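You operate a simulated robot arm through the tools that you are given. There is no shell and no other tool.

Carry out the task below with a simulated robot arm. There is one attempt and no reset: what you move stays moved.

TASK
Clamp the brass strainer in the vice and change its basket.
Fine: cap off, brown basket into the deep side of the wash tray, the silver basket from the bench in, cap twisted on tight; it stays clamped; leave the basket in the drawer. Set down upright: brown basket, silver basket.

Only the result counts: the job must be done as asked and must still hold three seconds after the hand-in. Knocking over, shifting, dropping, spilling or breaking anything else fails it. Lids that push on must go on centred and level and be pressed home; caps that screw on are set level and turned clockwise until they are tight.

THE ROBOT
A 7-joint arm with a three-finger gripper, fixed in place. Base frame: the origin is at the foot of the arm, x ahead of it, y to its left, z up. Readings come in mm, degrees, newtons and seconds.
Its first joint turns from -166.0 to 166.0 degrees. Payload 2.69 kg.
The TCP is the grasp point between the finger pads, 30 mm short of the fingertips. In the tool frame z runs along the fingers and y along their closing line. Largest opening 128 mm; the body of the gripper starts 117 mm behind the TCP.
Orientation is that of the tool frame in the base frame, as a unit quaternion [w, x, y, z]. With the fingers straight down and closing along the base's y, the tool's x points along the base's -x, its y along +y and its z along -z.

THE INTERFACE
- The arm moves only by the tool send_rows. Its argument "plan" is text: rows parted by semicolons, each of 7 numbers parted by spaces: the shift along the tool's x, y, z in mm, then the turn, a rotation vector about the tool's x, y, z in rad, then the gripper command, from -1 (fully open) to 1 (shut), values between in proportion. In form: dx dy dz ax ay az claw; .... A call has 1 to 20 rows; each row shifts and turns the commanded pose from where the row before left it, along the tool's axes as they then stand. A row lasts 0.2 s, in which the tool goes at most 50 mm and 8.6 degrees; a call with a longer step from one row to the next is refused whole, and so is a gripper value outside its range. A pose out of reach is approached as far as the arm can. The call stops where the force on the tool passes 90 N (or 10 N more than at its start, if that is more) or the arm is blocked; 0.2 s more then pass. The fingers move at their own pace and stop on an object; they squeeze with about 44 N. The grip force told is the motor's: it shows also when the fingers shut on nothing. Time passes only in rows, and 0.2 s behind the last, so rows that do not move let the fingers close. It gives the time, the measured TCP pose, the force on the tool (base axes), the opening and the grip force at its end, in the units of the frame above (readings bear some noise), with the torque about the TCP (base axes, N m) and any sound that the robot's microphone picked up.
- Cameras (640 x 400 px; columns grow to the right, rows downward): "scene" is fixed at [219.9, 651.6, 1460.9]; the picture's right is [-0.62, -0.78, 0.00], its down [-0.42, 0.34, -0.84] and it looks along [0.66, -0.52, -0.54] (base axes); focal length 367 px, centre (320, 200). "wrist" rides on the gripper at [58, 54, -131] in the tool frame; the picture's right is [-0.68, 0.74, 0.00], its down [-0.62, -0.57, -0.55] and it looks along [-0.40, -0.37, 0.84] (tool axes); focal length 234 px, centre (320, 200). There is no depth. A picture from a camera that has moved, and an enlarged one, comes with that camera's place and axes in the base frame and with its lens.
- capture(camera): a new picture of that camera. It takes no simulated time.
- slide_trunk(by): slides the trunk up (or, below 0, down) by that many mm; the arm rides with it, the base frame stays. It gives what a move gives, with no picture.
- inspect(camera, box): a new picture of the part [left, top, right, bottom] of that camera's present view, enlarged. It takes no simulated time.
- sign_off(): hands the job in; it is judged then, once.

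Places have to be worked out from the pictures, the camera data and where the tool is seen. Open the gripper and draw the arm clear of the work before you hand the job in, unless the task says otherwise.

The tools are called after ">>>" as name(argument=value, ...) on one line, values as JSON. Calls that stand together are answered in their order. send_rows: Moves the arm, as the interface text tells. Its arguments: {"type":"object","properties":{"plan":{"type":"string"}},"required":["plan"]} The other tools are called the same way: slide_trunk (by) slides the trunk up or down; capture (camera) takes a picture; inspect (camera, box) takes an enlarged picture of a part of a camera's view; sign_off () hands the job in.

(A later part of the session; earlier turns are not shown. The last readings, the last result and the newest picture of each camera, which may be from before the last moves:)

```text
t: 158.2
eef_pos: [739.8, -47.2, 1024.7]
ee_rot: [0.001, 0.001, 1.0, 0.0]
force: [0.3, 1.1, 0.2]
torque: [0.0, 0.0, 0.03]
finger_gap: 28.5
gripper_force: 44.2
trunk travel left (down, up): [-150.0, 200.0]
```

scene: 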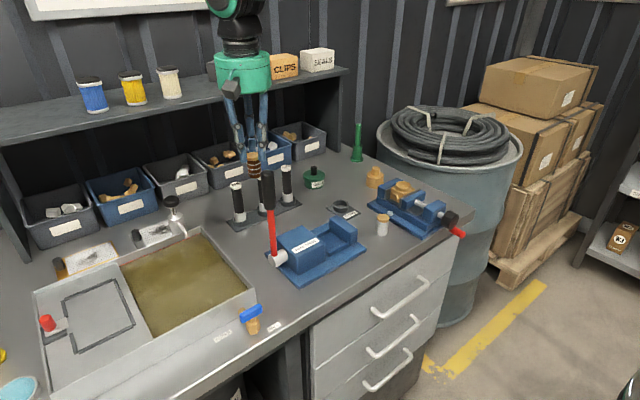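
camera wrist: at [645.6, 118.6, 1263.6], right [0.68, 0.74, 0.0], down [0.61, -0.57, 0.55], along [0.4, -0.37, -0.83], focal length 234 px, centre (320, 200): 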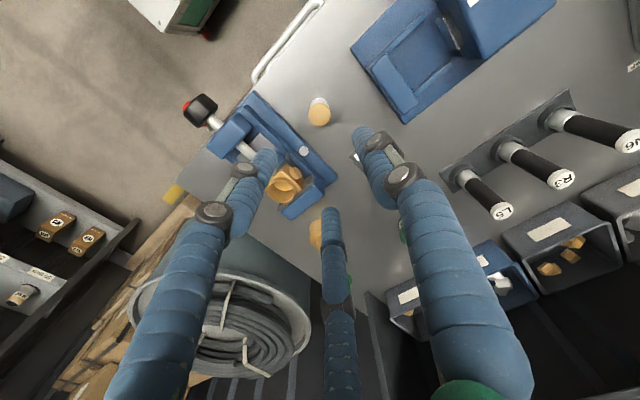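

No contact force as it enters. I'll continue down.

>>> send_rows(plan="0 0 4 0 0 0 1;0 0 4 0 0 0 1;0 0 4 0 0 0 1;0 0 0 0 0 0 1")

>>> inspect(camera="scene", box=[390, 150, 430, 195])

```text
t: 159.2
eef_pos: [742.3, -47.8, 1013.1]
ee_rot: [0.0, 0.001, 1.0, 0.0]
force: [0.1, 0.4, 0.1]
torque: [-0.02, 0.01, 0.0]
finger_gap: 28.6
gripper_force: 43.8
trunk travel left (down, up): [-150.0, 200.0]
```

```text
8.89 times, centred on (410, 172) of scene
camera zoom: at [219.9, 651.6, 1460.9], right [-0.62, -0.78, 0.0], down [-0.42, 0.34, -0.84], along [0.66, -0.52, -0.54], focal length 3261 px, centre (-480, 444)
```

zoom: 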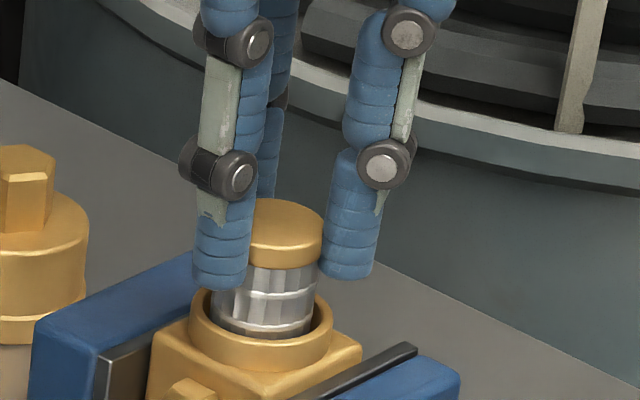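

It is going in centrally. About 11 mm remain to the expected seat; I'll approach it gently.

>>> send_rows(plan="0 0 4 0 0 0 1;0 0 3 0 0 0 1;0 0 1 0 0 0 1;0 0 0 0 0 0 1")

```text
t: 160.2
eef_pos: [740.5, -46.4, 1004.3]
ee_rot: [0.001, 0.001, 1.0, 0.0]
force: [0.0, -0.4, -0.2]
torque: [0.01, 0.03, -0.01]
finger_gap: 28.4
gripper_force: 43.9
trunk travel left (down, up): [-150.0, 200.0]
```

>>> send_rows(plan="0 0 1 0 0 0 1;0 0 1 0 0 0 1;0 0 0 0 0 0 1")

```text
t: 161.0
eef_pos: [740.8, -47.3, 1003.5]
ee_rot: [0.001, 0.001, 1.0, -0.001]
force: [-0.5, -0.2, 0.2]
torque: [0.03, -0.01, -0.02]
finger_gap: 28.4
gripper_force: 44.2
trunk travel left (down, up): [-150.0, 200.0]
```

>>> send_rows(plan="0 0 1 0 0 0 1;0 0 0 0 0 0 1")

```text
t: 161.6
eef_pos: [740.3, -48.1, 1003.7]
ee_rot: [0.0, 0.001, 1.0, 0.0]
force: [-0.9, -0.4, -0.6]
torque: [-0.01, 0.01, 0.0]
finger_gap: 28.6
gripper_force: 43.9
trunk travel left (down, up): [-150.0, 200.0]
```

I'll use the camera readout for the exact height and look again.

>>> inspect(camera="wrist", box=[270, 110, 360, 200])

>>> inspect(camera="scene", box=[390, 150, 430, 195])

```text
4.44 times, centred on (315, 155) of wrist
camera zoom: at [682.0, 6.9, 1131.8], right [0.68, 0.74, 0.0], down [0.61, -0.57, 0.55], along [0.41, -0.37, -0.83], focal length 1041 px, centre (342, 400)
```

zoom: 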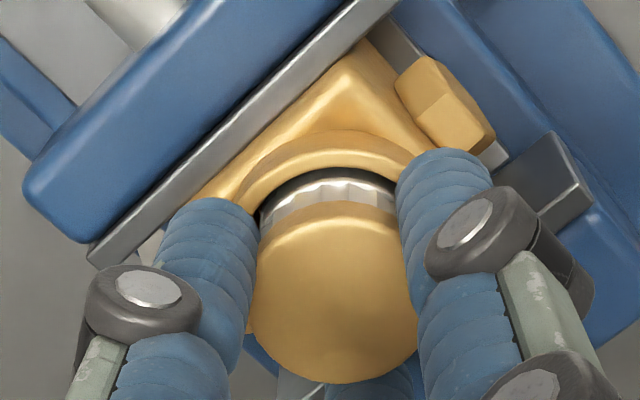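

```text
8.89 times, centred on (410, 172) of scene
camera zoom: at [219.9, 651.6, 1460.9], right [-0.62, -0.78, 0.0], down [-0.42, 0.34, -0.84], along [0.66, -0.52, -0.54], focal length 3261 px, centre (-480, 444)
```

zoom: 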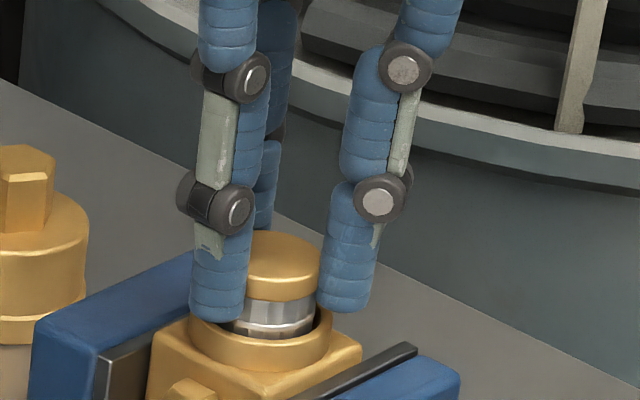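

Comparing with the brown basket's seated picture, there are about 3 mm still to go. I'll continue in 1 mm steps.

>>> send_rows(plan="0 0 1 0 0 0 1;0 0 0 0 0 0 1")

>>> send_rows(plan="0 0 1 0 0 0 1;0 0 0 0 0 0 1")

```text
t: 162.2
eef_pos: [741.0, -47.0, 1001.3]
ee_rot: [0.001, 0.001, 1.0, 0.0]
force: [-1.1, -0.3, 0.4]
torque: [0.02, 0.04, -0.02]
finger_gap: 28.6
gripper_force: 43.9
trunk travel left (down, up): [-150.0, 200.0]
```

```text
t: 162.8
eef_pos: [741.4, -48.0, 999.1]
ee_rot: [0.001, 0.001, 1.0, 0.0]
force: [0.4, -0.2, -0.4]
torque: [0.01, 0.0, 0.01]
finger_gap: 28.5
gripper_force: 43.7
trunk travel left (down, up): [-150.0, 200.0]
```

No contact yet; the fingertips are now about a millimetre above the neck rim. One more small step to feel for contact.

>>> send_rows(plan="0 0 0.7 0 0 0 1;0 0 0 0 0 0 1")

>>> send_rows(plan="0 0 0.6 0 0 0 1;0 0 0 0 0 0 1")

>>> inspect(camera="scene", box=[390, 150, 430, 195])

```text
t: 163.4
eef_pos: [742.4, -48.8, 999.1]
ee_rot: [0.002, 0.001, 1.0, 0.0]
force: [0.2, -0.3, 4.9]
torque: [-0.01, 0.08, -0.01]
finger_gap: 28.4
gripper_force: 44.0
trunk travel left (down, up): [-150.0, 200.0]
```

```text
t: 164.0
eef_pos: [741.7, -47.1, 999.4]
ee_rot: [0.001, 0.0, 1.0, -0.001]
force: [1.3, 1.0, 8.1]
torque: [0.13, -0.02, 0.02]
finger_gap: 28.5
gripper_force: 43.8
trunk travel left (down, up): [-150.0, 200.0]
```

```text
8.89 times, centred on (410, 172) of scene
camera zoom: at [219.9, 651.6, 1460.9], right [-0.62, -0.78, 0.0], down [-0.42, 0.34, -0.84], along [0.66, -0.52, -0.54], focal length 3261 px, centre (-480, 444)
```

zoom: 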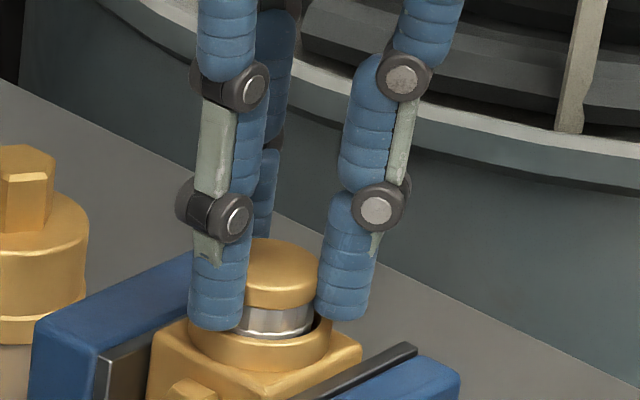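

Contact (8 N), and the basket top is now at the same height as the brown one had when seated. I'll release and rise.

>>> send_rows(plan="0 0 -0.6 0 0 0 1;0 0 0 0 0 0 0.4;0 0 0 0 0 0 0.1;0 0 0 0 0 0 0;0 0 -10 0 0 0 0;0 0 -20 0 0 0 0;0 0 -30 0 0 0 0;0 0 0 0 0 0 0")

>>> inspect(camera="scene", box=[380, 150, 440, 210])

>>> inspect(camera="wrist", box=[270, 110, 370, 210])

```text
t: 165.8
eef_pos: [741.0, -47.2, 1058.8]
ee_rot: [0.002, 0.001, 1.0, 0.0]
force: [-0.6, -0.3, 0.7]
torque: [0.01, -0.06, -0.03]
finger_gap: 63.9
gripper_force: 0.0
trunk travel left (down, up): [-150.0, 200.0]
```

```text
6.67 times, centred on (410, 180) of scene
camera zoom: at [219.9, 651.6, 1460.9], right [-0.62, -0.78, 0.0], down [-0.42, 0.34, -0.84], along [0.66, -0.52, -0.54], focal length 2445 px, centre (-280, 333)
```

zoom: 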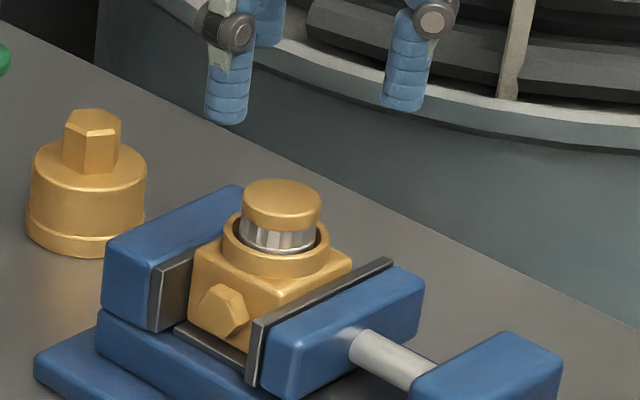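

```text
4.00 times, centred on (320, 160) of wrist
camera zoom: at [682.7, 7.4, 1188.7], right [0.68, 0.74, 0.0], down [0.61, -0.57, 0.55], along [0.41, -0.37, -0.83], focal length 937 px, centre (320, 360)
```

zoom: 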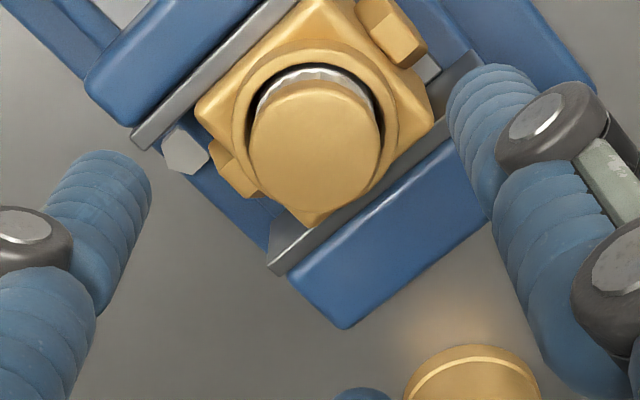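

The silver basket sits upright and fully down, and both jaws are still flush. Next the cap: I'll go above it and pre-turn the hand anticlockwise so that I have a long clockwise stroke.

>>> send_rows(plan="-37 -13 0 0 0 0 -0.3;-37 -13 0 0 0 0 -0.3;-37 -13 0 0 0 0 -0.3;-37 -13 0 0 0 0 -0.3;0 0 0 0 0 0 -0.3;0 0 0 0 0 0 -0.3")

>>> inspect(camera="wrist", box=[270, 80, 370, 180])

```text
t: 167.2
eef_pos: [889.6, -99.3, 1061.0]
ee_rot: [0.002, 0.001, 1.0, 0.0]
force: [0.3, 0.3, -0.9]
torque: [0.01, -0.02, -0.01]
finger_gap: 83.2
gripper_force: 0.1
trunk travel left (down, up): [-150.0, 200.0]
```

```text
4.00 times, centred on (320, 130) of wrist
camera zoom: at [830.1, -44.2, 1191.1], right [0.68, 0.74, 0.0], down [0.61, -0.57, 0.55], along [0.41, -0.37, -0.83], focal length 937 px, centre (320, 480)
```

zoom: 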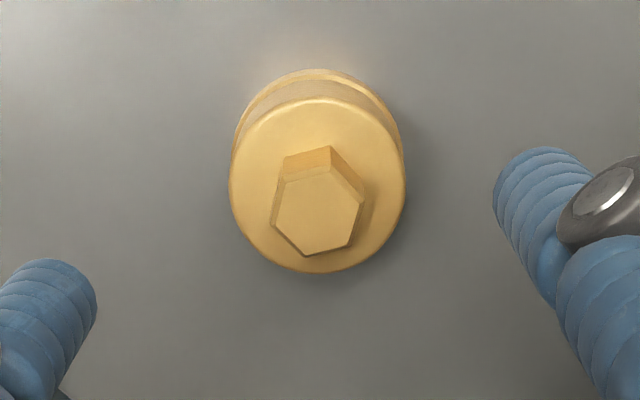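

The cap is centred under the tool. I'll rotate the open hand about 139° anticlockwise, then descend around it.

>>> send_rows(plan="0 0 0 0 0 -0.143 -0.3;0 0 0 0 0 -0.143 -0.3;0 0 0 0 0 -0.143 -0.3;0 0 0 0 0 -0.143 -0.3;0 0 0 0 0 -0.143 -0.3;0 0 0 0 0 -0.143 -0.3;0 0 0 0 0 -0.143 -0.3;0 0 0 0 0 -0.143 -0.3;0 0 0 0 0 -0.143 -0.3;0 0 0 0 0 -0.143 -0.3;0 0 0 0 0 -0.143 -0.3;0 0 0 0 0 -0.143 -0.3;0 0 0 0 0 -0.143 -0.3;0 0 0 0 0 -0.143 -0.3;0 0 0 0 0 -0.143 -0.3;0 0 0 0 0 -0.143 -0.3;0 0 0 0 0 -0.143 -0.3;0 0 0 0 0 0 -0.3")

>>> send_rows(plan="0 0 30 0 0 0 -0.3;0 0 30 0 0 0 -0.3;0 0 30 0 0 0 -0.3;0 0 25 0 0 0 -0.3;0 0 15 0 0 0 -0.3;0 0 4 0 0 0 -0.3;0 0 0 0 0 0 -0.3")

>>> inspect(camera="wrist", box=[260, 120, 380, 240])

>>> inspect(camera="scene", box=[345, 120, 425, 210])

```text
t: 171.0
eef_pos: [887.6, -99.0, 1058.9]
ee_rot: [0.0, 0.937, -0.349, 0.001]
force: [0.6, 0.5, -0.4]
torque: [-0.01, -0.02, 0.01]
finger_gap: 83.0
gripper_force: 0.0
trunk travel left (down, up): [-150.0, 200.0]
```

```text
t: 172.6
eef_pos: [888.7, -99.2, 925.4]
ee_rot: [0.0, 0.937, -0.35, 0.001]
force: [-0.3, -0.8, -0.6]
torque: [0.01, -0.02, 0.0]
finger_gap: 83.1
gripper_force: 0.0
trunk travel left (down, up): [-150.0, 200.0]
```

```text
3.33 times, centred on (320, 180) of wrist
camera zoom: at [898.1, -177.5, 1055.4], right [-0.99, -0.11, 0.0], down [-0.1, 0.83, 0.55], along [-0.06, 0.54, -0.84], focal length 781 px, centre (320, 267)
```

zoom: 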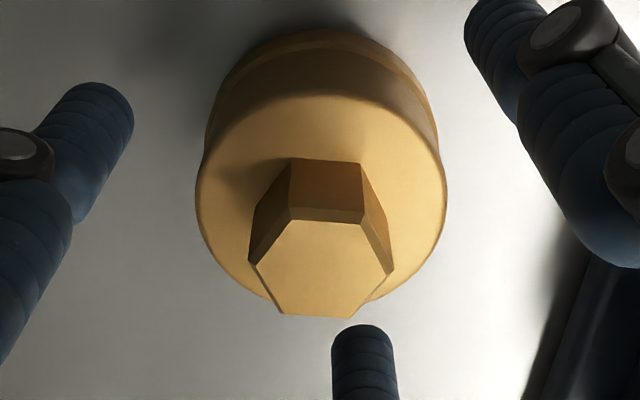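

```text
4.44 times, centred on (385, 165) of scene
camera zoom: at [219.9, 651.6, 1460.9], right [-0.62, -0.78, 0.0], down [-0.42, 0.34, -0.84], along [0.66, -0.52, -0.54], focal length 1630 px, centre (31, 356)
```

zoom: 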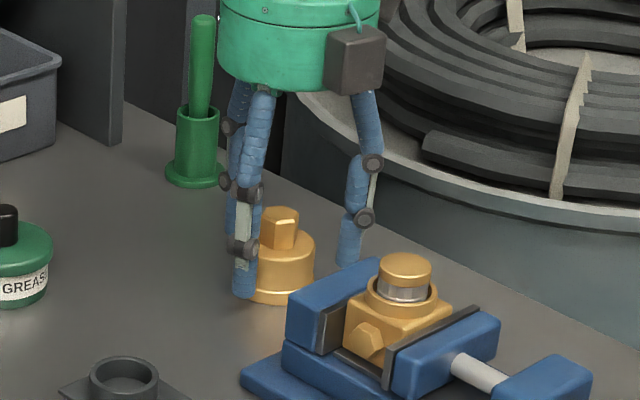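

Around the cap at the same height as before (z≈924.5). I'll close and lift it.

>>> send_rows(plan="0 0 0 0 0 0 0.1;0 0 0 0 0 0 1;0 0 0 0 0 0 1;0 0 0 0 0 0 1;0 0 -5 0 0 0 1;0 0 -20 0 0 0 1;0 0 -35 0 0 0 1;0 0 -40 0 0 0 1;0 0 -40 0 0 0 1;0 0 0 0 0 0 1")

>>> inspect(camera="scene", box=[345, 80, 445, 210])

```text
t: 174.8
eef_pos: [889.0, -98.3, 1065.3]
ee_rot: [-0.001, 0.937, -0.349, 0.001]
force: [-0.1, -0.7, -0.8]
torque: [-0.01, -0.02, -0.01]
finger_gap: 51.9
gripper_force: 43.5
trunk travel left (down, up): [-150.0, 200.0]
```

```text
3.08 times, centred on (395, 145) of scene
camera zoom: at [219.9, 651.6, 1460.9], right [-0.62, -0.78, 0.0], down [-0.42, 0.34, -0.84], along [0.66, -0.52, -0.54], focal length 1129 px, centre (89, 369)
```

zoom: 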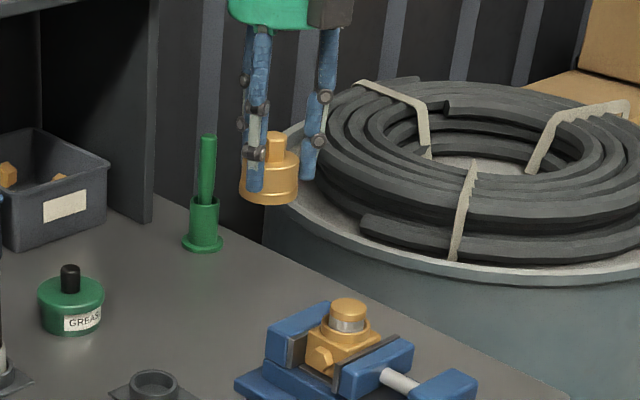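

The cap is held level at 51.9 mm. I'll carry it back above the strainer, to the axis where I unscrewed it (740.6, −48.3).

>>> send_rows(plan="-29.1 11.7 0 0 0 0 1;-29.1 11.7 0 0 0 0 1;-29.1 11.7 0 0 0 0 1;-29.2 11.7 0 0 0 0 1;-29.2 11.6 0 0 0 0 1;0 0 0 0 0 0 1;0 0 0 0 0 0 1")

>>> inspect(camera="wrist", box=[260, 80, 380, 200])

>>> inspect(camera="scene", box=[375, 120, 445, 210])

```text
t: 176.4
eef_pos: [739.9, -48.9, 1064.5]
ee_rot: [0.0, 0.937, -0.349, 0.001]
force: [0.7, -0.7, -0.1]
torque: [-0.02, -0.02, -0.03]
finger_gap: 51.8
gripper_force: 44.3
trunk travel left (down, up): [-150.0, 200.0]
```

```text
3.33 times, centred on (320, 140) of wrist
camera zoom: at [749.6, -127.2, 1194.5], right [-0.99, -0.11, 0.0], down [-0.1, 0.83, 0.55], along [-0.06, 0.54, -0.84], focal length 781 px, centre (320, 400)
```

zoom: 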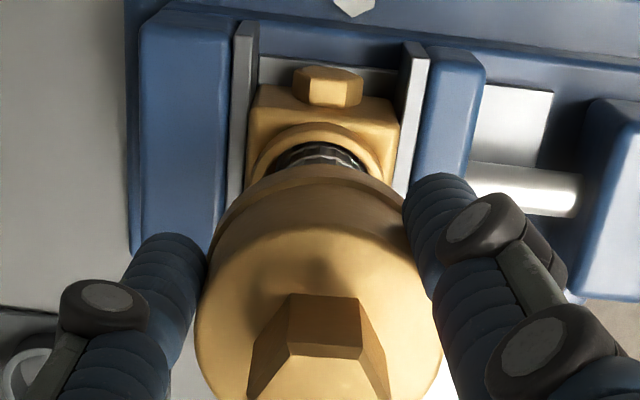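

```text
4.44 times, centred on (410, 165) of scene
camera zoom: at [219.9, 651.6, 1460.9], right [-0.62, -0.78, 0.0], down [-0.42, 0.34, -0.84], along [0.66, -0.52, -0.54], focal length 1630 px, centre (-80, 356)
```

zoom: 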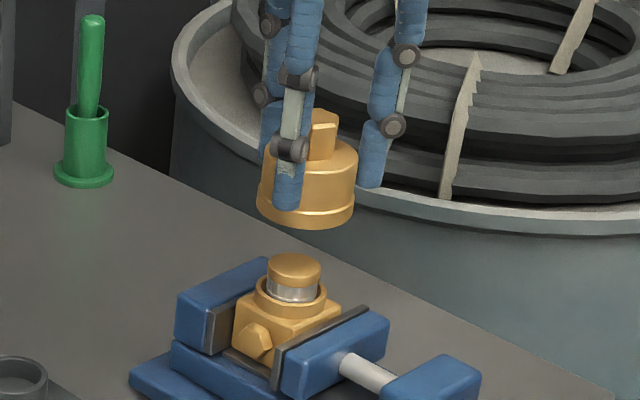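

The pose matches the unscrewing axis within 0.2 mm. I'll lower the cap over the basket to just above the thread start.

>>> send_rows(plan="0 0 20 0 0 0 1;0 0 15 0 0 0 1;0 0 10 0 0 0 1;0 0 7 0 0 0 1;0 0 0 0 0 0 1")

>>> inspect(camera="scene", box=[380, 140, 440, 210])

```text
t: 177.6
eef_pos: [739.5, -49.6, 1013.2]
ee_rot: [0.0, 0.937, -0.35, 0.001]
force: [0.0, 0.1, -0.3]
torque: [0.01, 0.01, 0.0]
finger_gap: 51.7
gripper_force: 44.0
trunk travel left (down, up): [-150.0, 200.0]
```

```text
5.71 times, centred on (410, 175) of scene
camera zoom: at [219.9, 651.6, 1460.9], right [-0.62, -0.78, 0.0], down [-0.42, 0.34, -0.84], along [0.66, -0.52, -0.54], focal length 2096 px, centre (-194, 343)
```

zoom: 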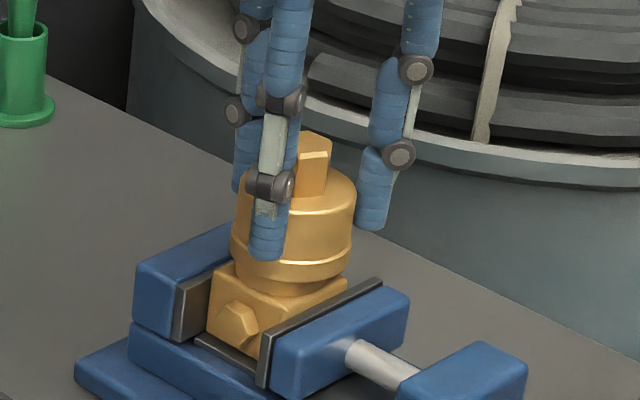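

The cap surrounds the basket without touching. I'll go down in small steps to the start of the thread.

>>> send_rows(plan="0 0 3 0 0 0 1;0 0 2 0 0 0 1;0 0 1.5 0 0 0 1;0 0 0 0 0 0 1")

>>> send_rows(plan="0 0 1 0 0 0 1;0 0 0 0 0 0 1")

```text
t: 178.6
eef_pos: [740.7, -48.4, 1005.9]
ee_rot: [0.0, 0.937, -0.349, 0.001]
force: [-0.3, -0.2, -0.4]
torque: [-0.02, 0.02, -0.02]
finger_gap: 51.6
gripper_force: 43.8
trunk travel left (down, up): [-150.0, 200.0]
```

```text
t: 179.2
eef_pos: [739.9, -49.2, 1005.4]
ee_rot: [-0.001, 0.937, -0.35, 0.002]
force: [0.1, -0.3, -0.7]
torque: [0.0, 0.0, 0.0]
finger_gap: 51.5
gripper_force: 44.1
trunk travel left (down, up): [-150.0, 200.0]
```

>>> send_rows(plan="0 0 1 0 0 0 1;0 0 0 0 0 0 1")

>>> inspect(camera="wrist", box=[260, 80, 380, 200])

```text
t: 179.8
eef_pos: [741.0, -48.8, 1004.8]
ee_rot: [0.0, 0.937, -0.349, 0.002]
force: [11.1, -2.9, -3.3]
torque: [-0.1, -0.63, 0.0]
finger_gap: 51.8
gripper_force: 43.7
trunk travel left (down, up): [-150.0, 200.0]
```

```text
3.33 times, centred on (320, 140) of wrist
camera zoom: at [749.4, -127.1, 1134.5], right [-0.99, -0.11, 0.0], down [-0.1, 0.83, 0.55], along [-0.06, 0.54, -0.84], focal length 781 px, centre (320, 400)
```

zoom: 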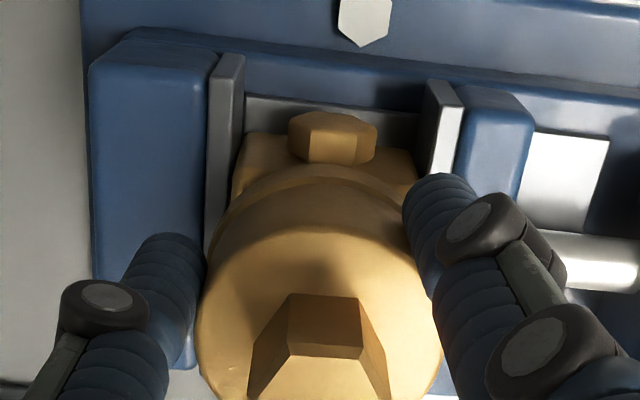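

A sideways pull of 11 N with slight downward pull shows the thread has caught, with the axis about 0.7 mm toward +x. I'll ease over by that and begin turning clockwise, following down slightly.

>>> send_rows(plan="0.66 -0.3 0 0 0 0 1;0 0 0.1 0 0 0.1 1;0 0 0.1 0 0 0.14 1;0 0 0.1 0 0 0.14 1;0 0 0 0 0 0 1")

>>> inspect(camera="scene", box=[380, 140, 440, 210])

```text
t: 181.0
eef_pos: [741.0, -48.6, 1003.4]
ee_rot: [0.0, 0.854, -0.521, 0.001]
force: [3.8, 2.9, 0.4]
torque: [0.3, -0.12, 0.01]
finger_gap: 51.9
gripper_force: 44.0
trunk travel left (down, up): [-150.0, 200.0]
```

```text
5.71 times, centred on (410, 175) of scene
camera zoom: at [219.9, 651.6, 1460.9], right [-0.62, -0.78, 0.0], down [-0.42, 0.34, -0.84], along [0.66, -0.52, -0.54], focal length 2096 px, centre (-194, 343)
```

zoom: 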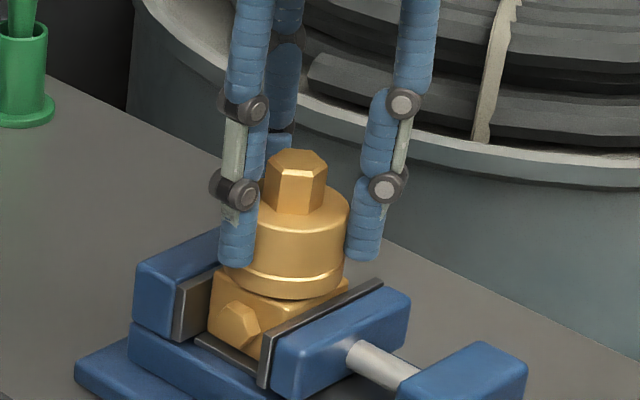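

Turning smoothly with low forces. I'll continue clockwise, following down.

>>> send_rows(plan="0 0 0.1 0 0 0.145 1;0 0 0.1 0 0 0.145 1;0 0 0.1 0 0 0.145 1;0 0 0.1 0 0 0.145 1;0 0 0.1 0 0 0.145 1;0 0 0.1 0 0 0.145 1;0 0 0.1 0 0 0.145 1;0 0 0.1 0 0 0.145 1;0 0 0 0 0 0 1")

>>> inspect(camera="scene", box=[380, 140, 440, 210])

```text
t: 183.0
eef_pos: [741.2, -49.1, 1002.6]
ee_rot: [0.0, -0.428, 0.904, -0.002]
force: [0.3, 0.1, -4.9]
torque: [0.02, -0.04, 0.03]
finger_gap: 51.7
gripper_force: 44.3
trunk travel left (down, up): [-150.0, 200.0]
```

```text
5.71 times, centred on (410, 175) of scene
camera zoom: at [219.9, 651.6, 1460.9], right [-0.62, -0.78, 0.0], down [-0.42, 0.34, -0.84], along [0.66, -0.52, -0.54], focal length 2096 px, centre (-194, 343)
```

zoom: 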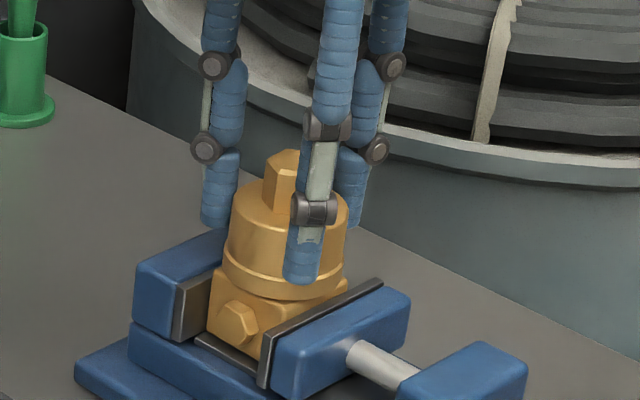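

The cap is drawing itself down (−4.9 N), as a thread should. I'll carry on clockwise with a bit more follow.

>>> send_rows(plan="0 0 0.25 0 0 0.145 1;0 0 0.12 0 0 0.145 1;0 0 0.12 0 0 0.145 1;0 0 0.12 0 0 0.145 1;0 0 0.12 0 0 0.145 1;0 0 0.12 0 0 0.145 1;0 0 0.12 0 0 0.145 1;0 0 0 0 0 0 1")

>>> inspect(camera="scene", box=[380, 140, 440, 210])

```text
t: 184.8
eef_pos: [735.8, -47.0, 1002.1]
ee_rot: [-0.002, 0.065, 0.998, -0.001]
force: [-52.4, 18.6, 2.0]
torque: [0.85, 1.97, 1.41]
finger_gap: 52.9
gripper_force: 43.9
trunk travel left (down, up): [-150.0, 200.0]
```

```text
5.71 times, centred on (410, 175) of scene
camera zoom: at [219.9, 651.6, 1460.9], right [-0.62, -0.78, 0.0], down [-0.42, 0.34, -0.84], along [0.66, -0.52, -0.54], focal length 2096 px, centre (-194, 343)
```

zoom: 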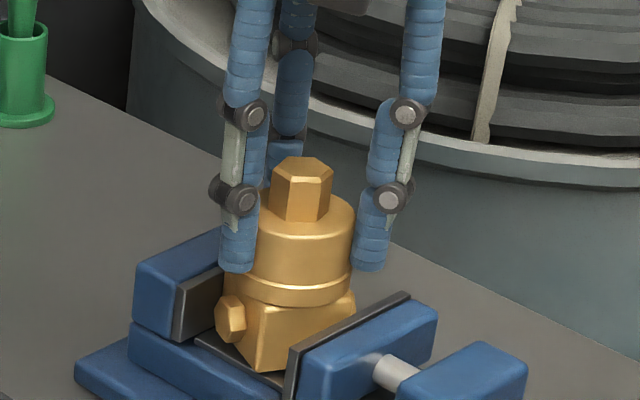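

The cap came tight, but then the whole body turned in the jaws and pushed the vice open. I'll first relieve the side load by following with the tool, without loosening the cap.

>>> send_rows(plan="2.6 0.4 0 0 0 0 1;2.6 0.4 0 0 0 0 1;0 0 0 0 0 0 1")

>>> inspect(camera="scene", box=[375, 140, 475, 250])

>>> inspect(camera="wrist", box=[220, 80, 400, 220])

```text
t: 185.6
eef_pos: [735.1, -47.6, 1004.5]
ee_rot: [0.002, 0.064, 0.998, 0.0]
force: [-24.6, 11.1, -8.9]
torque: [0.55, 0.84, 0.84]
finger_gap: 52.9
gripper_force: 44.4
trunk travel left (down, up): [-150.0, 200.0]
```

```text
3.64 times, centred on (425, 195) of scene
camera zoom: at [219.9, 651.6, 1460.9], right [-0.62, -0.78, 0.0], down [-0.42, 0.34, -0.84], along [0.66, -0.52, -0.54], focal length 1334 px, centre (-62, 218)
```

zoom: 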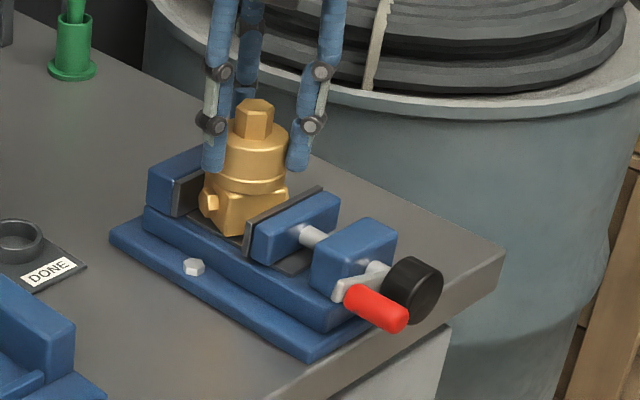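

```text
2.86 times, centred on (310, 150) of wrist
camera zoom: at [683.8, 13.9, 1132.9], right [0.76, 0.64, 0.0], down [0.54, -0.64, 0.55], along [0.36, -0.42, -0.83], focal length 669 px, centre (349, 343)
```

zoom: 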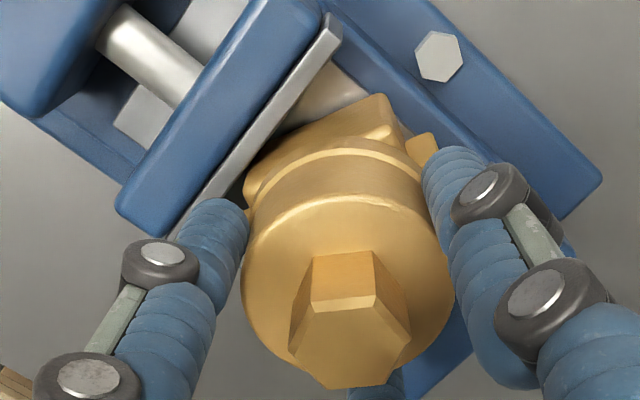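

The body has turned about 20° and the crank was driven back. Since the cap is tight, I'll turn it back anticlockwise in place so the body squares up with the jaws again, watching that the body follows.

>>> send_rows(plan="0 0 0 0 0 -0.1 1;0 0 0 0 0 -0.1 1;0 0 0 0 0 0 1")

>>> inspect(camera="wrist", box=[220, 80, 400, 220])

>>> inspect(camera="scene", box=[380, 140, 440, 210])

```text
t: 186.4
eef_pos: [738.5, -47.4, 1002.0]
ee_rot: [0.004, -0.036, 0.999, -0.001]
force: [0.2, 0.1, -5.2]
torque: [-0.01, -0.02, 0.0]
finger_gap: 52.7
gripper_force: 44.2
trunk travel left (down, up): [-150.0, 200.0]
```

```text
2.86 times, centred on (310, 150) of wrist
camera zoom: at [674.7, 2.9, 1133.5], right [0.62, 0.78, 0.0], down [0.65, -0.52, 0.55], along [0.44, -0.34, -0.83], focal length 669 px, centre (349, 343)
```

zoom: 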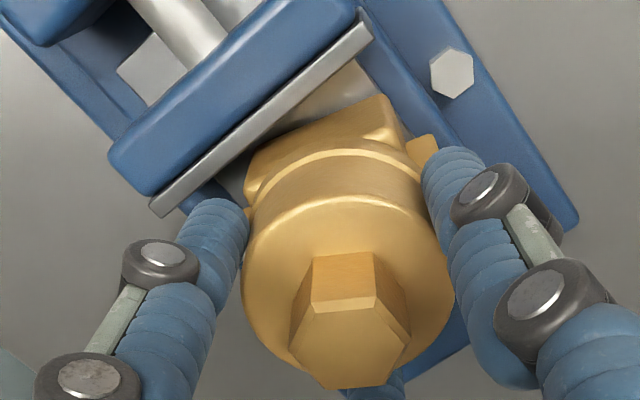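

```text
5.71 times, centred on (410, 175) of scene
camera zoom: at [219.9, 651.6, 1460.9], right [-0.62, -0.78, 0.0], down [-0.42, 0.34, -0.84], along [0.66, -0.52, -0.54], focal length 2096 px, centre (-194, 343)
```

zoom: 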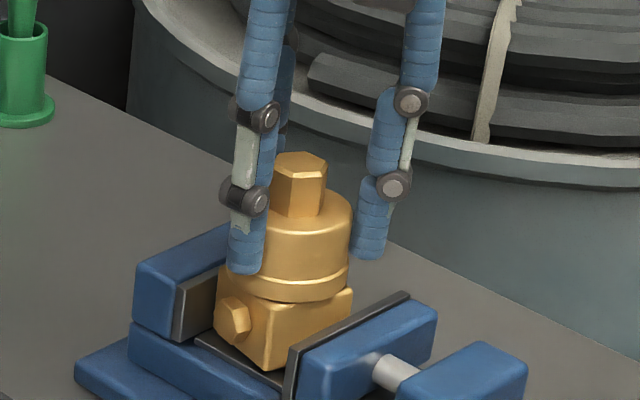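

The body turns rigidly with the cap and the tool carries the full weight (−5.2 N), so the cap is tight. I'll turn a further 11° and compare with the jaw line.

>>> send_rows(plan="0 0 0 0 0 -0.1 1;0 0 0 0 0 -0.1 1;0 0 0 0 0 0 1")

>>> inspect(camera="wrist", box=[220, 80, 400, 220])

>>> inspect(camera="scene", box=[380, 140, 440, 210])

```text
t: 187.2
eef_pos: [735.6, -48.1, 1004.3]
ee_rot: [0.002, -0.136, 0.991, 0.0]
force: [-0.1, -0.3, -2.6]
torque: [-0.05, -0.03, -0.01]
finger_gap: 52.6
gripper_force: 43.7
trunk travel left (down, up): [-150.0, 200.0]
```

```text
2.86 times, centred on (310, 150) of wrist
camera zoom: at [665.2, -10.6, 1132.7], right [0.45, 0.89, 0.0], down [0.74, -0.38, 0.55], along [0.49, -0.25, -0.83], focal length 669 px, centre (349, 343)
```

zoom: 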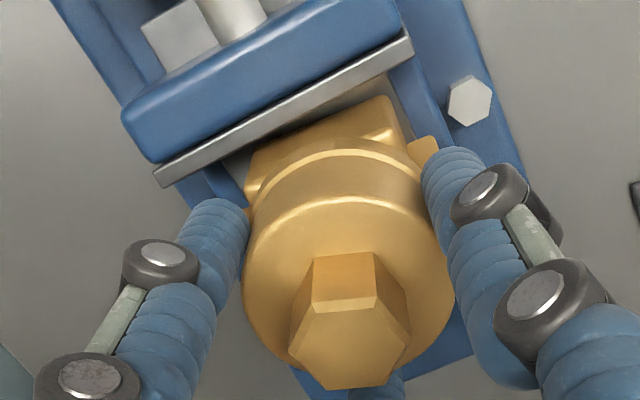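

```text
5.71 times, centred on (410, 175) of scene
camera zoom: at [219.9, 651.6, 1460.9], right [-0.62, -0.78, 0.0], down [-0.42, 0.34, -0.84], along [0.66, -0.52, -0.54], focal length 2096 px, centre (-194, 343)
```

zoom: 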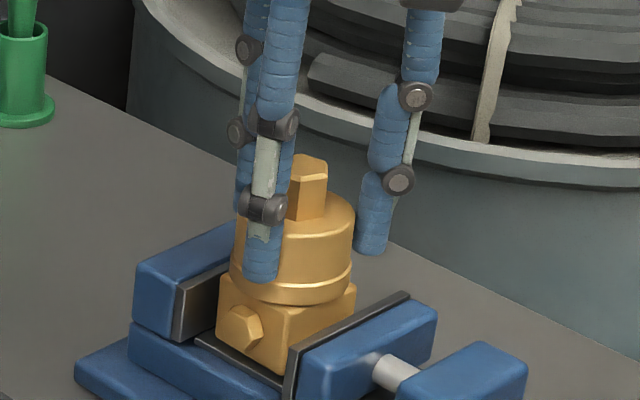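

About 12° still to go. I'll turn the rest.

>>> send_rows(plan="0 0 0 0 0 -0.11 1;0 0 0 0 0 -0.11 1;0 0 0 0 0 0 1")

>>> inspect(camera="wrist", box=[220, 80, 400, 220])

>>> inspect(camera="scene", box=[380, 140, 440, 210])

```text
t: 188.0
eef_pos: [735.7, -46.9, 1003.0]
ee_rot: [0.001, -0.244, 0.97, -0.002]
force: [2.0, 0.4, 0.2]
torque: [0.15, -0.25, -0.05]
finger_gap: 52.8
gripper_force: 43.5
trunk travel left (down, up): [-150.0, 200.0]
```

```text
2.86 times, centred on (310, 150) of wrist
camera zoom: at [658.3, -26.9, 1132.5], right [0.25, 0.97, 0.0], down [0.81, -0.21, 0.55], along [0.53, -0.14, -0.83], focal length 669 px, centre (349, 343)
```

zoom: 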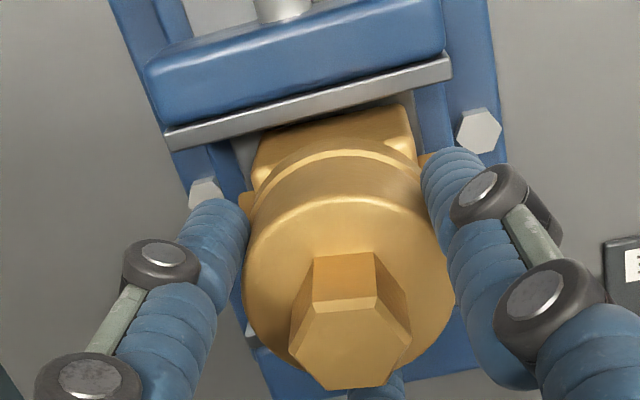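

```text
5.71 times, centred on (410, 175) of scene
camera zoom: at [219.9, 651.6, 1460.9], right [-0.62, -0.78, 0.0], down [-0.42, 0.34, -0.84], along [0.66, -0.52, -0.54], focal length 2096 px, centre (-194, 343)
```

zoom: 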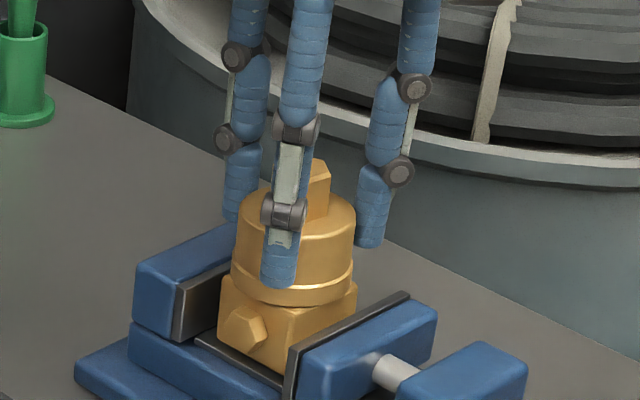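

In these views the body lags behind, so part of my turn has loosened the cap instead. I'll lift the whole strainer a few millimetres off the bed by its cap, so that the body follows the hand freely while I square it up.

>>> send_rows(plan="0 0 -2 0 0 0 1;0 0 -3 0 0 0 1;0 0 -3 0 0 0 1;0 0 0 0 0 0 1")

>>> inspect(camera="wrist", box=[220, 80, 400, 220])

>>> inspect(camera="scene", box=[380, 140, 440, 210])

```text
t: 189.0
eef_pos: [735.2, -46.2, 1010.6]
ee_rot: [0.0, -0.244, 0.97, -0.001]
force: [0.6, -0.5, -4.5]
torque: [0.0, 0.0, 0.02]
finger_gap: 52.7
gripper_force: 44.2
trunk travel left (down, up): [-150.0, 200.0]
```

```text
2.86 times, centred on (310, 150) of wrist
camera zoom: at [658.3, -26.5, 1140.1], right [0.25, 0.97, 0.0], down [0.81, -0.21, 0.55], along [0.53, -0.14, -0.83], focal length 669 px, centre (349, 343)
```

zoom: 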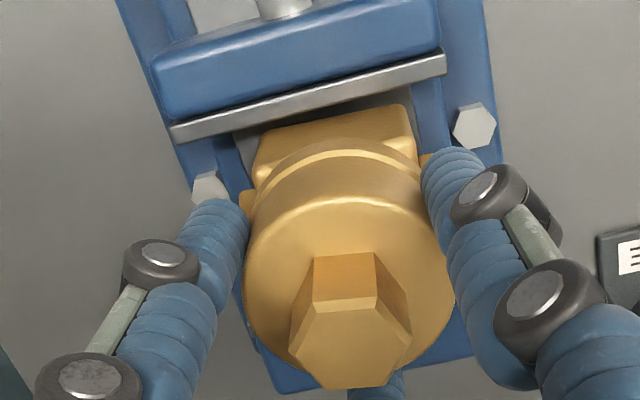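

```text
5.71 times, centred on (410, 175) of scene
camera zoom: at [219.9, 651.6, 1460.9], right [-0.62, -0.78, 0.0], down [-0.42, 0.34, -0.84], along [0.66, -0.52, -0.54], focal length 2096 px, centre (-194, 343)
```

zoom: 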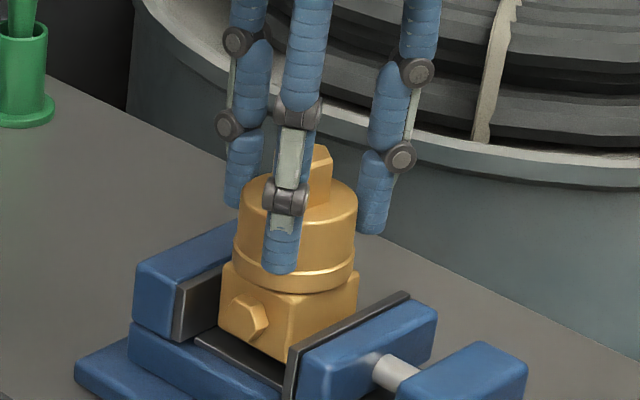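

The strainer hangs free from the cap. I'll zoom to measure the body's edge against the jaw pad.

>>> inspect(camera="wrist", box=[260, 90, 360, 160])

>>> inspect(camera="scene", box=[390, 160, 430, 205])

```text
5.71 times, centred on (310, 125) of wrist
camera zoom: at [658.3, -26.5, 1140.1], right [0.25, 0.97, 0.0], down [0.81, -0.21, 0.55], along [0.53, -0.14, -0.83], focal length 1338 px, centre (377, 629)
```

zoom: 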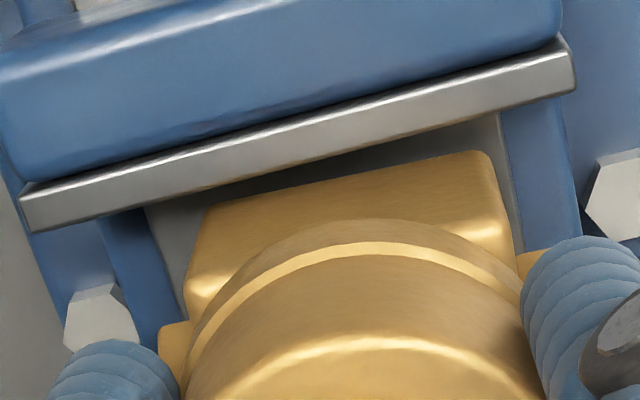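

```text
8.89 times, centred on (410, 182) of scene
camera zoom: at [219.9, 651.6, 1460.9], right [-0.62, -0.78, 0.0], down [-0.42, 0.34, -0.84], along [0.66, -0.52, -0.54], focal length 3261 px, centre (-480, 356)
```

zoom: 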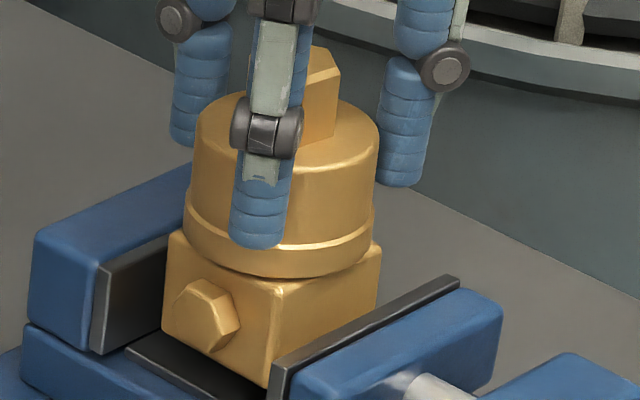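

The body's lower edge is still about 3.5° clockwise of the jaw line. I'll turn the hanging strainer that last bit, shift it toward the fixed jaw (x≈741), and check again.

>>> send_rows(plan="0 0 0 0 0 -0.06 1;-3.9 -4.2 0 0 0 0 1;0 0 0 0 0 0 1;0 0 0 0 0 0 1")

>>> inspect(camera="wrist", box=[260, 90, 360, 160])

>>> inspect(camera="scene", box=[390, 160, 430, 205])

```text
t: 190.0
eef_pos: [741.4, -48.4, 1011.9]
ee_rot: [0.001, -0.273, 0.962, 0.0]
force: [-0.7, 0.3, -4.6]
torque: [0.03, -0.03, 0.02]
finger_gap: 52.7
gripper_force: 43.4
trunk travel left (down, up): [-150.0, 200.0]
```

```text
5.71 times, centred on (310, 125) of wrist
camera zoom: at [662.9, -32.8, 1140.3], right [0.19, 0.98, 0.0], down [0.82, -0.16, 0.55], along [0.54, -0.1, -0.83], focal length 1338 px, centre (377, 629)
```

zoom: 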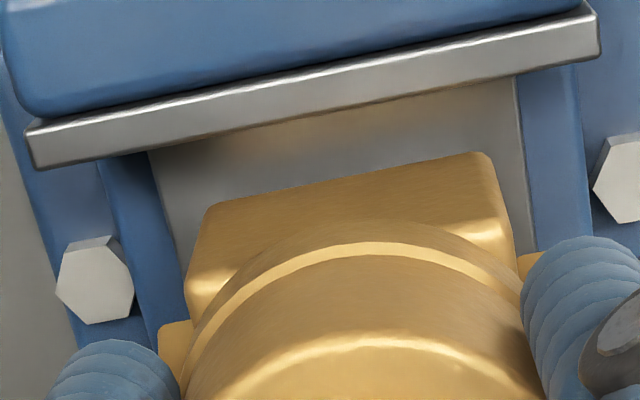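

```text
8.89 times, centred on (410, 182) of scene
camera zoom: at [219.9, 651.6, 1460.9], right [-0.62, -0.78, 0.0], down [-0.42, 0.34, -0.84], along [0.66, -0.52, -0.54], focal length 3261 px, centre (-480, 356)
```

zoom: 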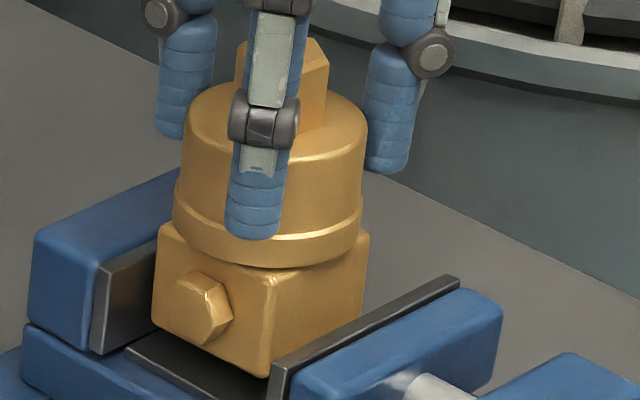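

The body is now parallel to the jaws within half a degree. I'll set it back down on the bed.

>>> send_rows(plan="0 0 3 0 0 0 1;0 0 3 0 0 0 1;0 0 0 0 0 0 1")

>>> send_rows(plan="0 0 1 0 0 0 1;0 0 0 0 0 0 1")

```text
t: 190.8
eef_pos: [742.2, -49.2, 1005.0]
ee_rot: [0.0, -0.273, 0.962, 0.0]
force: [0.1, -0.9, -5.1]
torque: [-0.01, -0.01, -0.03]
finger_gap: 52.5
gripper_force: 43.9
trunk travel left (down, up): [-150.0, 200.0]
```

```text
t: 191.4
eef_pos: [741.3, -49.3, 1003.7]
ee_rot: [0.001, -0.273, 0.962, -0.001]
force: [-0.7, -0.4, -4.6]
torque: [-0.01, -0.03, 0.01]
finger_gap: 52.5
gripper_force: 44.3
trunk travel left (down, up): [-150.0, 200.0]
```

>>> send_rows(plan="0 0 0.7 0 0 0 1;0 0 0 0 0 0 1")

>>> send_rows(plan="0 0 0.7 0 0 0 1;0 0 0 0 0 0 1")

```text
t: 192.0
eef_pos: [740.5, -49.3, 1003.2]
ee_rot: [0.001, -0.272, 0.962, 0.0]
force: [0.0, -0.4, -1.6]
torque: [0.05, -0.12, 0.01]
finger_gap: 52.4
gripper_force: 44.0
trunk travel left (down, up): [-150.0, 200.0]
```

```text
t: 192.6
eef_pos: [741.8, -49.5, 1002.6]
ee_rot: [0.0, -0.273, 0.962, 0.0]
force: [-0.8, -0.1, 0.6]
torque: [0.12, -0.12, -0.01]
finger_gap: 52.7
gripper_force: 44.1
trunk travel left (down, up): [-150.0, 200.0]
```

It rests on the bed. I'll slide it gently toward the fixed jaw until I feel it, so that the face seats flat.

>>> send_rows(plan="-1.3 -0.8 -0.3 0 0 0 1;-1.3 -0.8 0 0 0 0 1;0 0 0 0 0 0 1")

```text
t: 193.4
eef_pos: [742.7, -50.8, 1002.5]
ee_rot: [0.0, -0.273, 0.962, -0.001]
force: [-12.0, 3.5, 3.4]
torque: [0.32, 0.5, -0.01]
finger_gap: 52.4
gripper_force: 43.7
trunk travel left (down, up): [-150.0, 200.0]
```

Contact with the fixed jaw (12 N) and no twist, so it sits flush. I'll release and rise clear.

>>> send_rows(plan="0.3 0.2 0 0 0 0 1;0 0 0 0 0 0 0.1;0 0 0 0 0 0 -0.3;0 0 0 0 0 0 -0.3;0 0 -20 0 0 0 -0.3;0 0 -30 0 0 0 -0.3;0 0 -30 0 0 0 -0.3;0 0 0 0 0 0 -0.3")

>>> inspect(camera="scene", box=[375, 150, 475, 250])

>>> inspect(camera="wrist", box=[240, 60, 400, 200])

```text
t: 195.2
eef_pos: [744.5, -47.6, 1082.8]
ee_rot: [0.0, -0.273, 0.962, -0.001]
force: [0.1, 0.5, 0.2]
torque: [-0.02, -0.01, -0.03]
finger_gap: 83.0
gripper_force: 0.0
trunk travel left (down, up): [-150.0, 200.0]
```

```text
4.00 times, centred on (425, 200) of scene
camera zoom: at [219.9, 651.6, 1460.9], right [-0.62, -0.78, 0.0], down [-0.42, 0.34, -0.84], along [0.66, -0.52, -0.54], focal length 1467 px, centre (-100, 200)
```

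zoom: 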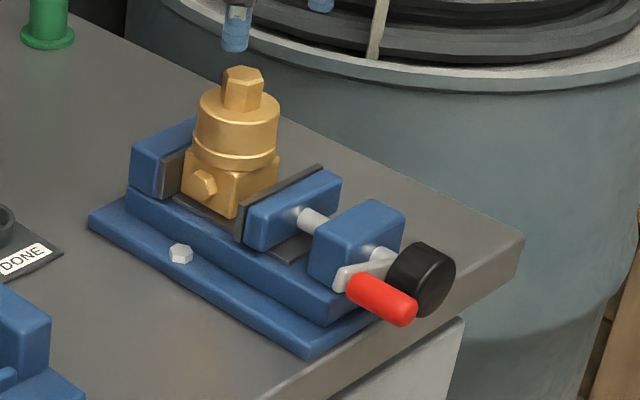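

```text
2.86 times, centred on (320, 130) of wrist
camera zoom: at [666.5, -31.8, 1212.1], right [0.19, 0.98, 0.0], down [0.82, -0.16, 0.55], along [0.54, -0.1, -0.83], focal length 669 px, centre (320, 400)
```

zoom: 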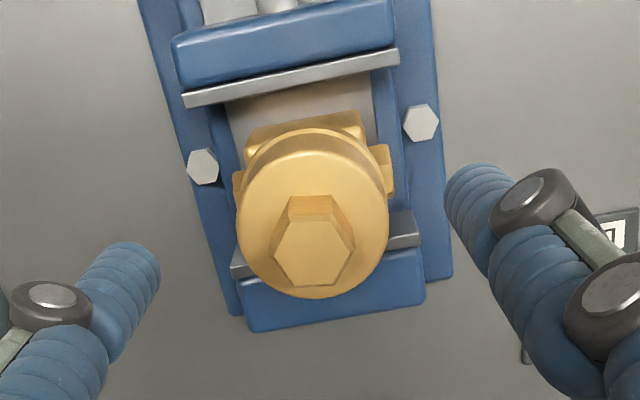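

The strainer is flush against the fixed jaw with the moving jaw about 15 mm off; the crank handle now points up-left (about +22°). This time I'll crank with the tool pointing down, so I turn the hand to put two fingers either side of the handle's tip and move over there.

>>> send_rows(plan="0 0 -25 0 0 -0.1454 -0.3;0 0 0 0 0 -0.1454 -0.3;0 0 0 0 0 -0.1454 -0.3;0 0 0 0 0 -0.1454 -0.3;0 0 0 0 0 -0.1454 -0.3;0 0 0 0 0 -0.1454 -0.3;0 0 0 0 0 -0.1454 -0.3;-8.6 40 0 0 0 0 -0.3;-8.6 40 0 0 0 0 -0.3;-8.6 40 0 0 0 0 -0.3;-8.6 40 0 0 0 0 -0.3;-8.6 20 0 0 0 0 -0.3;-8.6 3 0 0 0 0 -0.3;0 0 0 0 0 0 -0.3;0 0 0 0 0 0 -0.3")

>>> capture(camera="wrist")

>>> inspect(camera="scene", box=[400, 120, 520, 260])

```text
t: 198.4
eef_pos: [559.8, 2.7, 1107.1]
ee_rot: [0.001, -0.707, 0.707, 0.0]
force: [0.1, -0.3, 0.2]
torque: [-0.03, -0.02, -0.01]
finger_gap: 83.2
gripper_force: 0.0
trunk travel left (down, up): [-150.0, 200.0]
```

```text
taken
camera wrist: at [506.2, -54.9, 1236.6], right [-0.74, 0.68, 0.0], down [0.56, 0.62, 0.55], along [0.37, 0.4, -0.84], focal length 234 px, centre (320, 200)
```

wrist: 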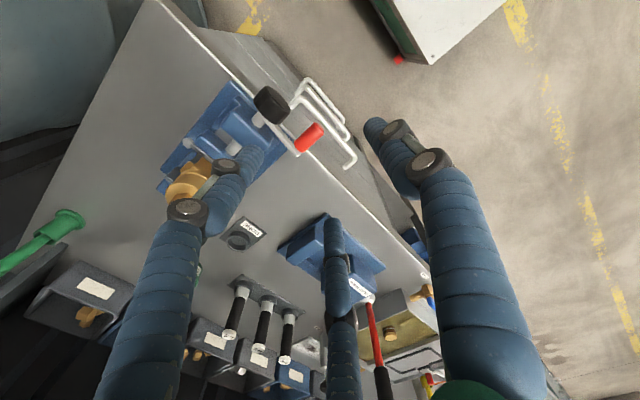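

```text
2.86 times, centred on (460, 190) of scene
camera zoom: at [219.9, 651.6, 1460.9], right [-0.62, -0.78, 0.0], down [-0.42, 0.34, -0.84], along [0.66, -0.52, -0.54], focal length 1048 px, centre (-80, 229)
```

zoom: 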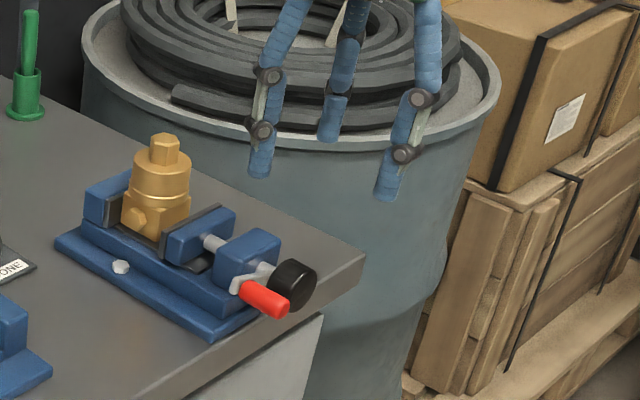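

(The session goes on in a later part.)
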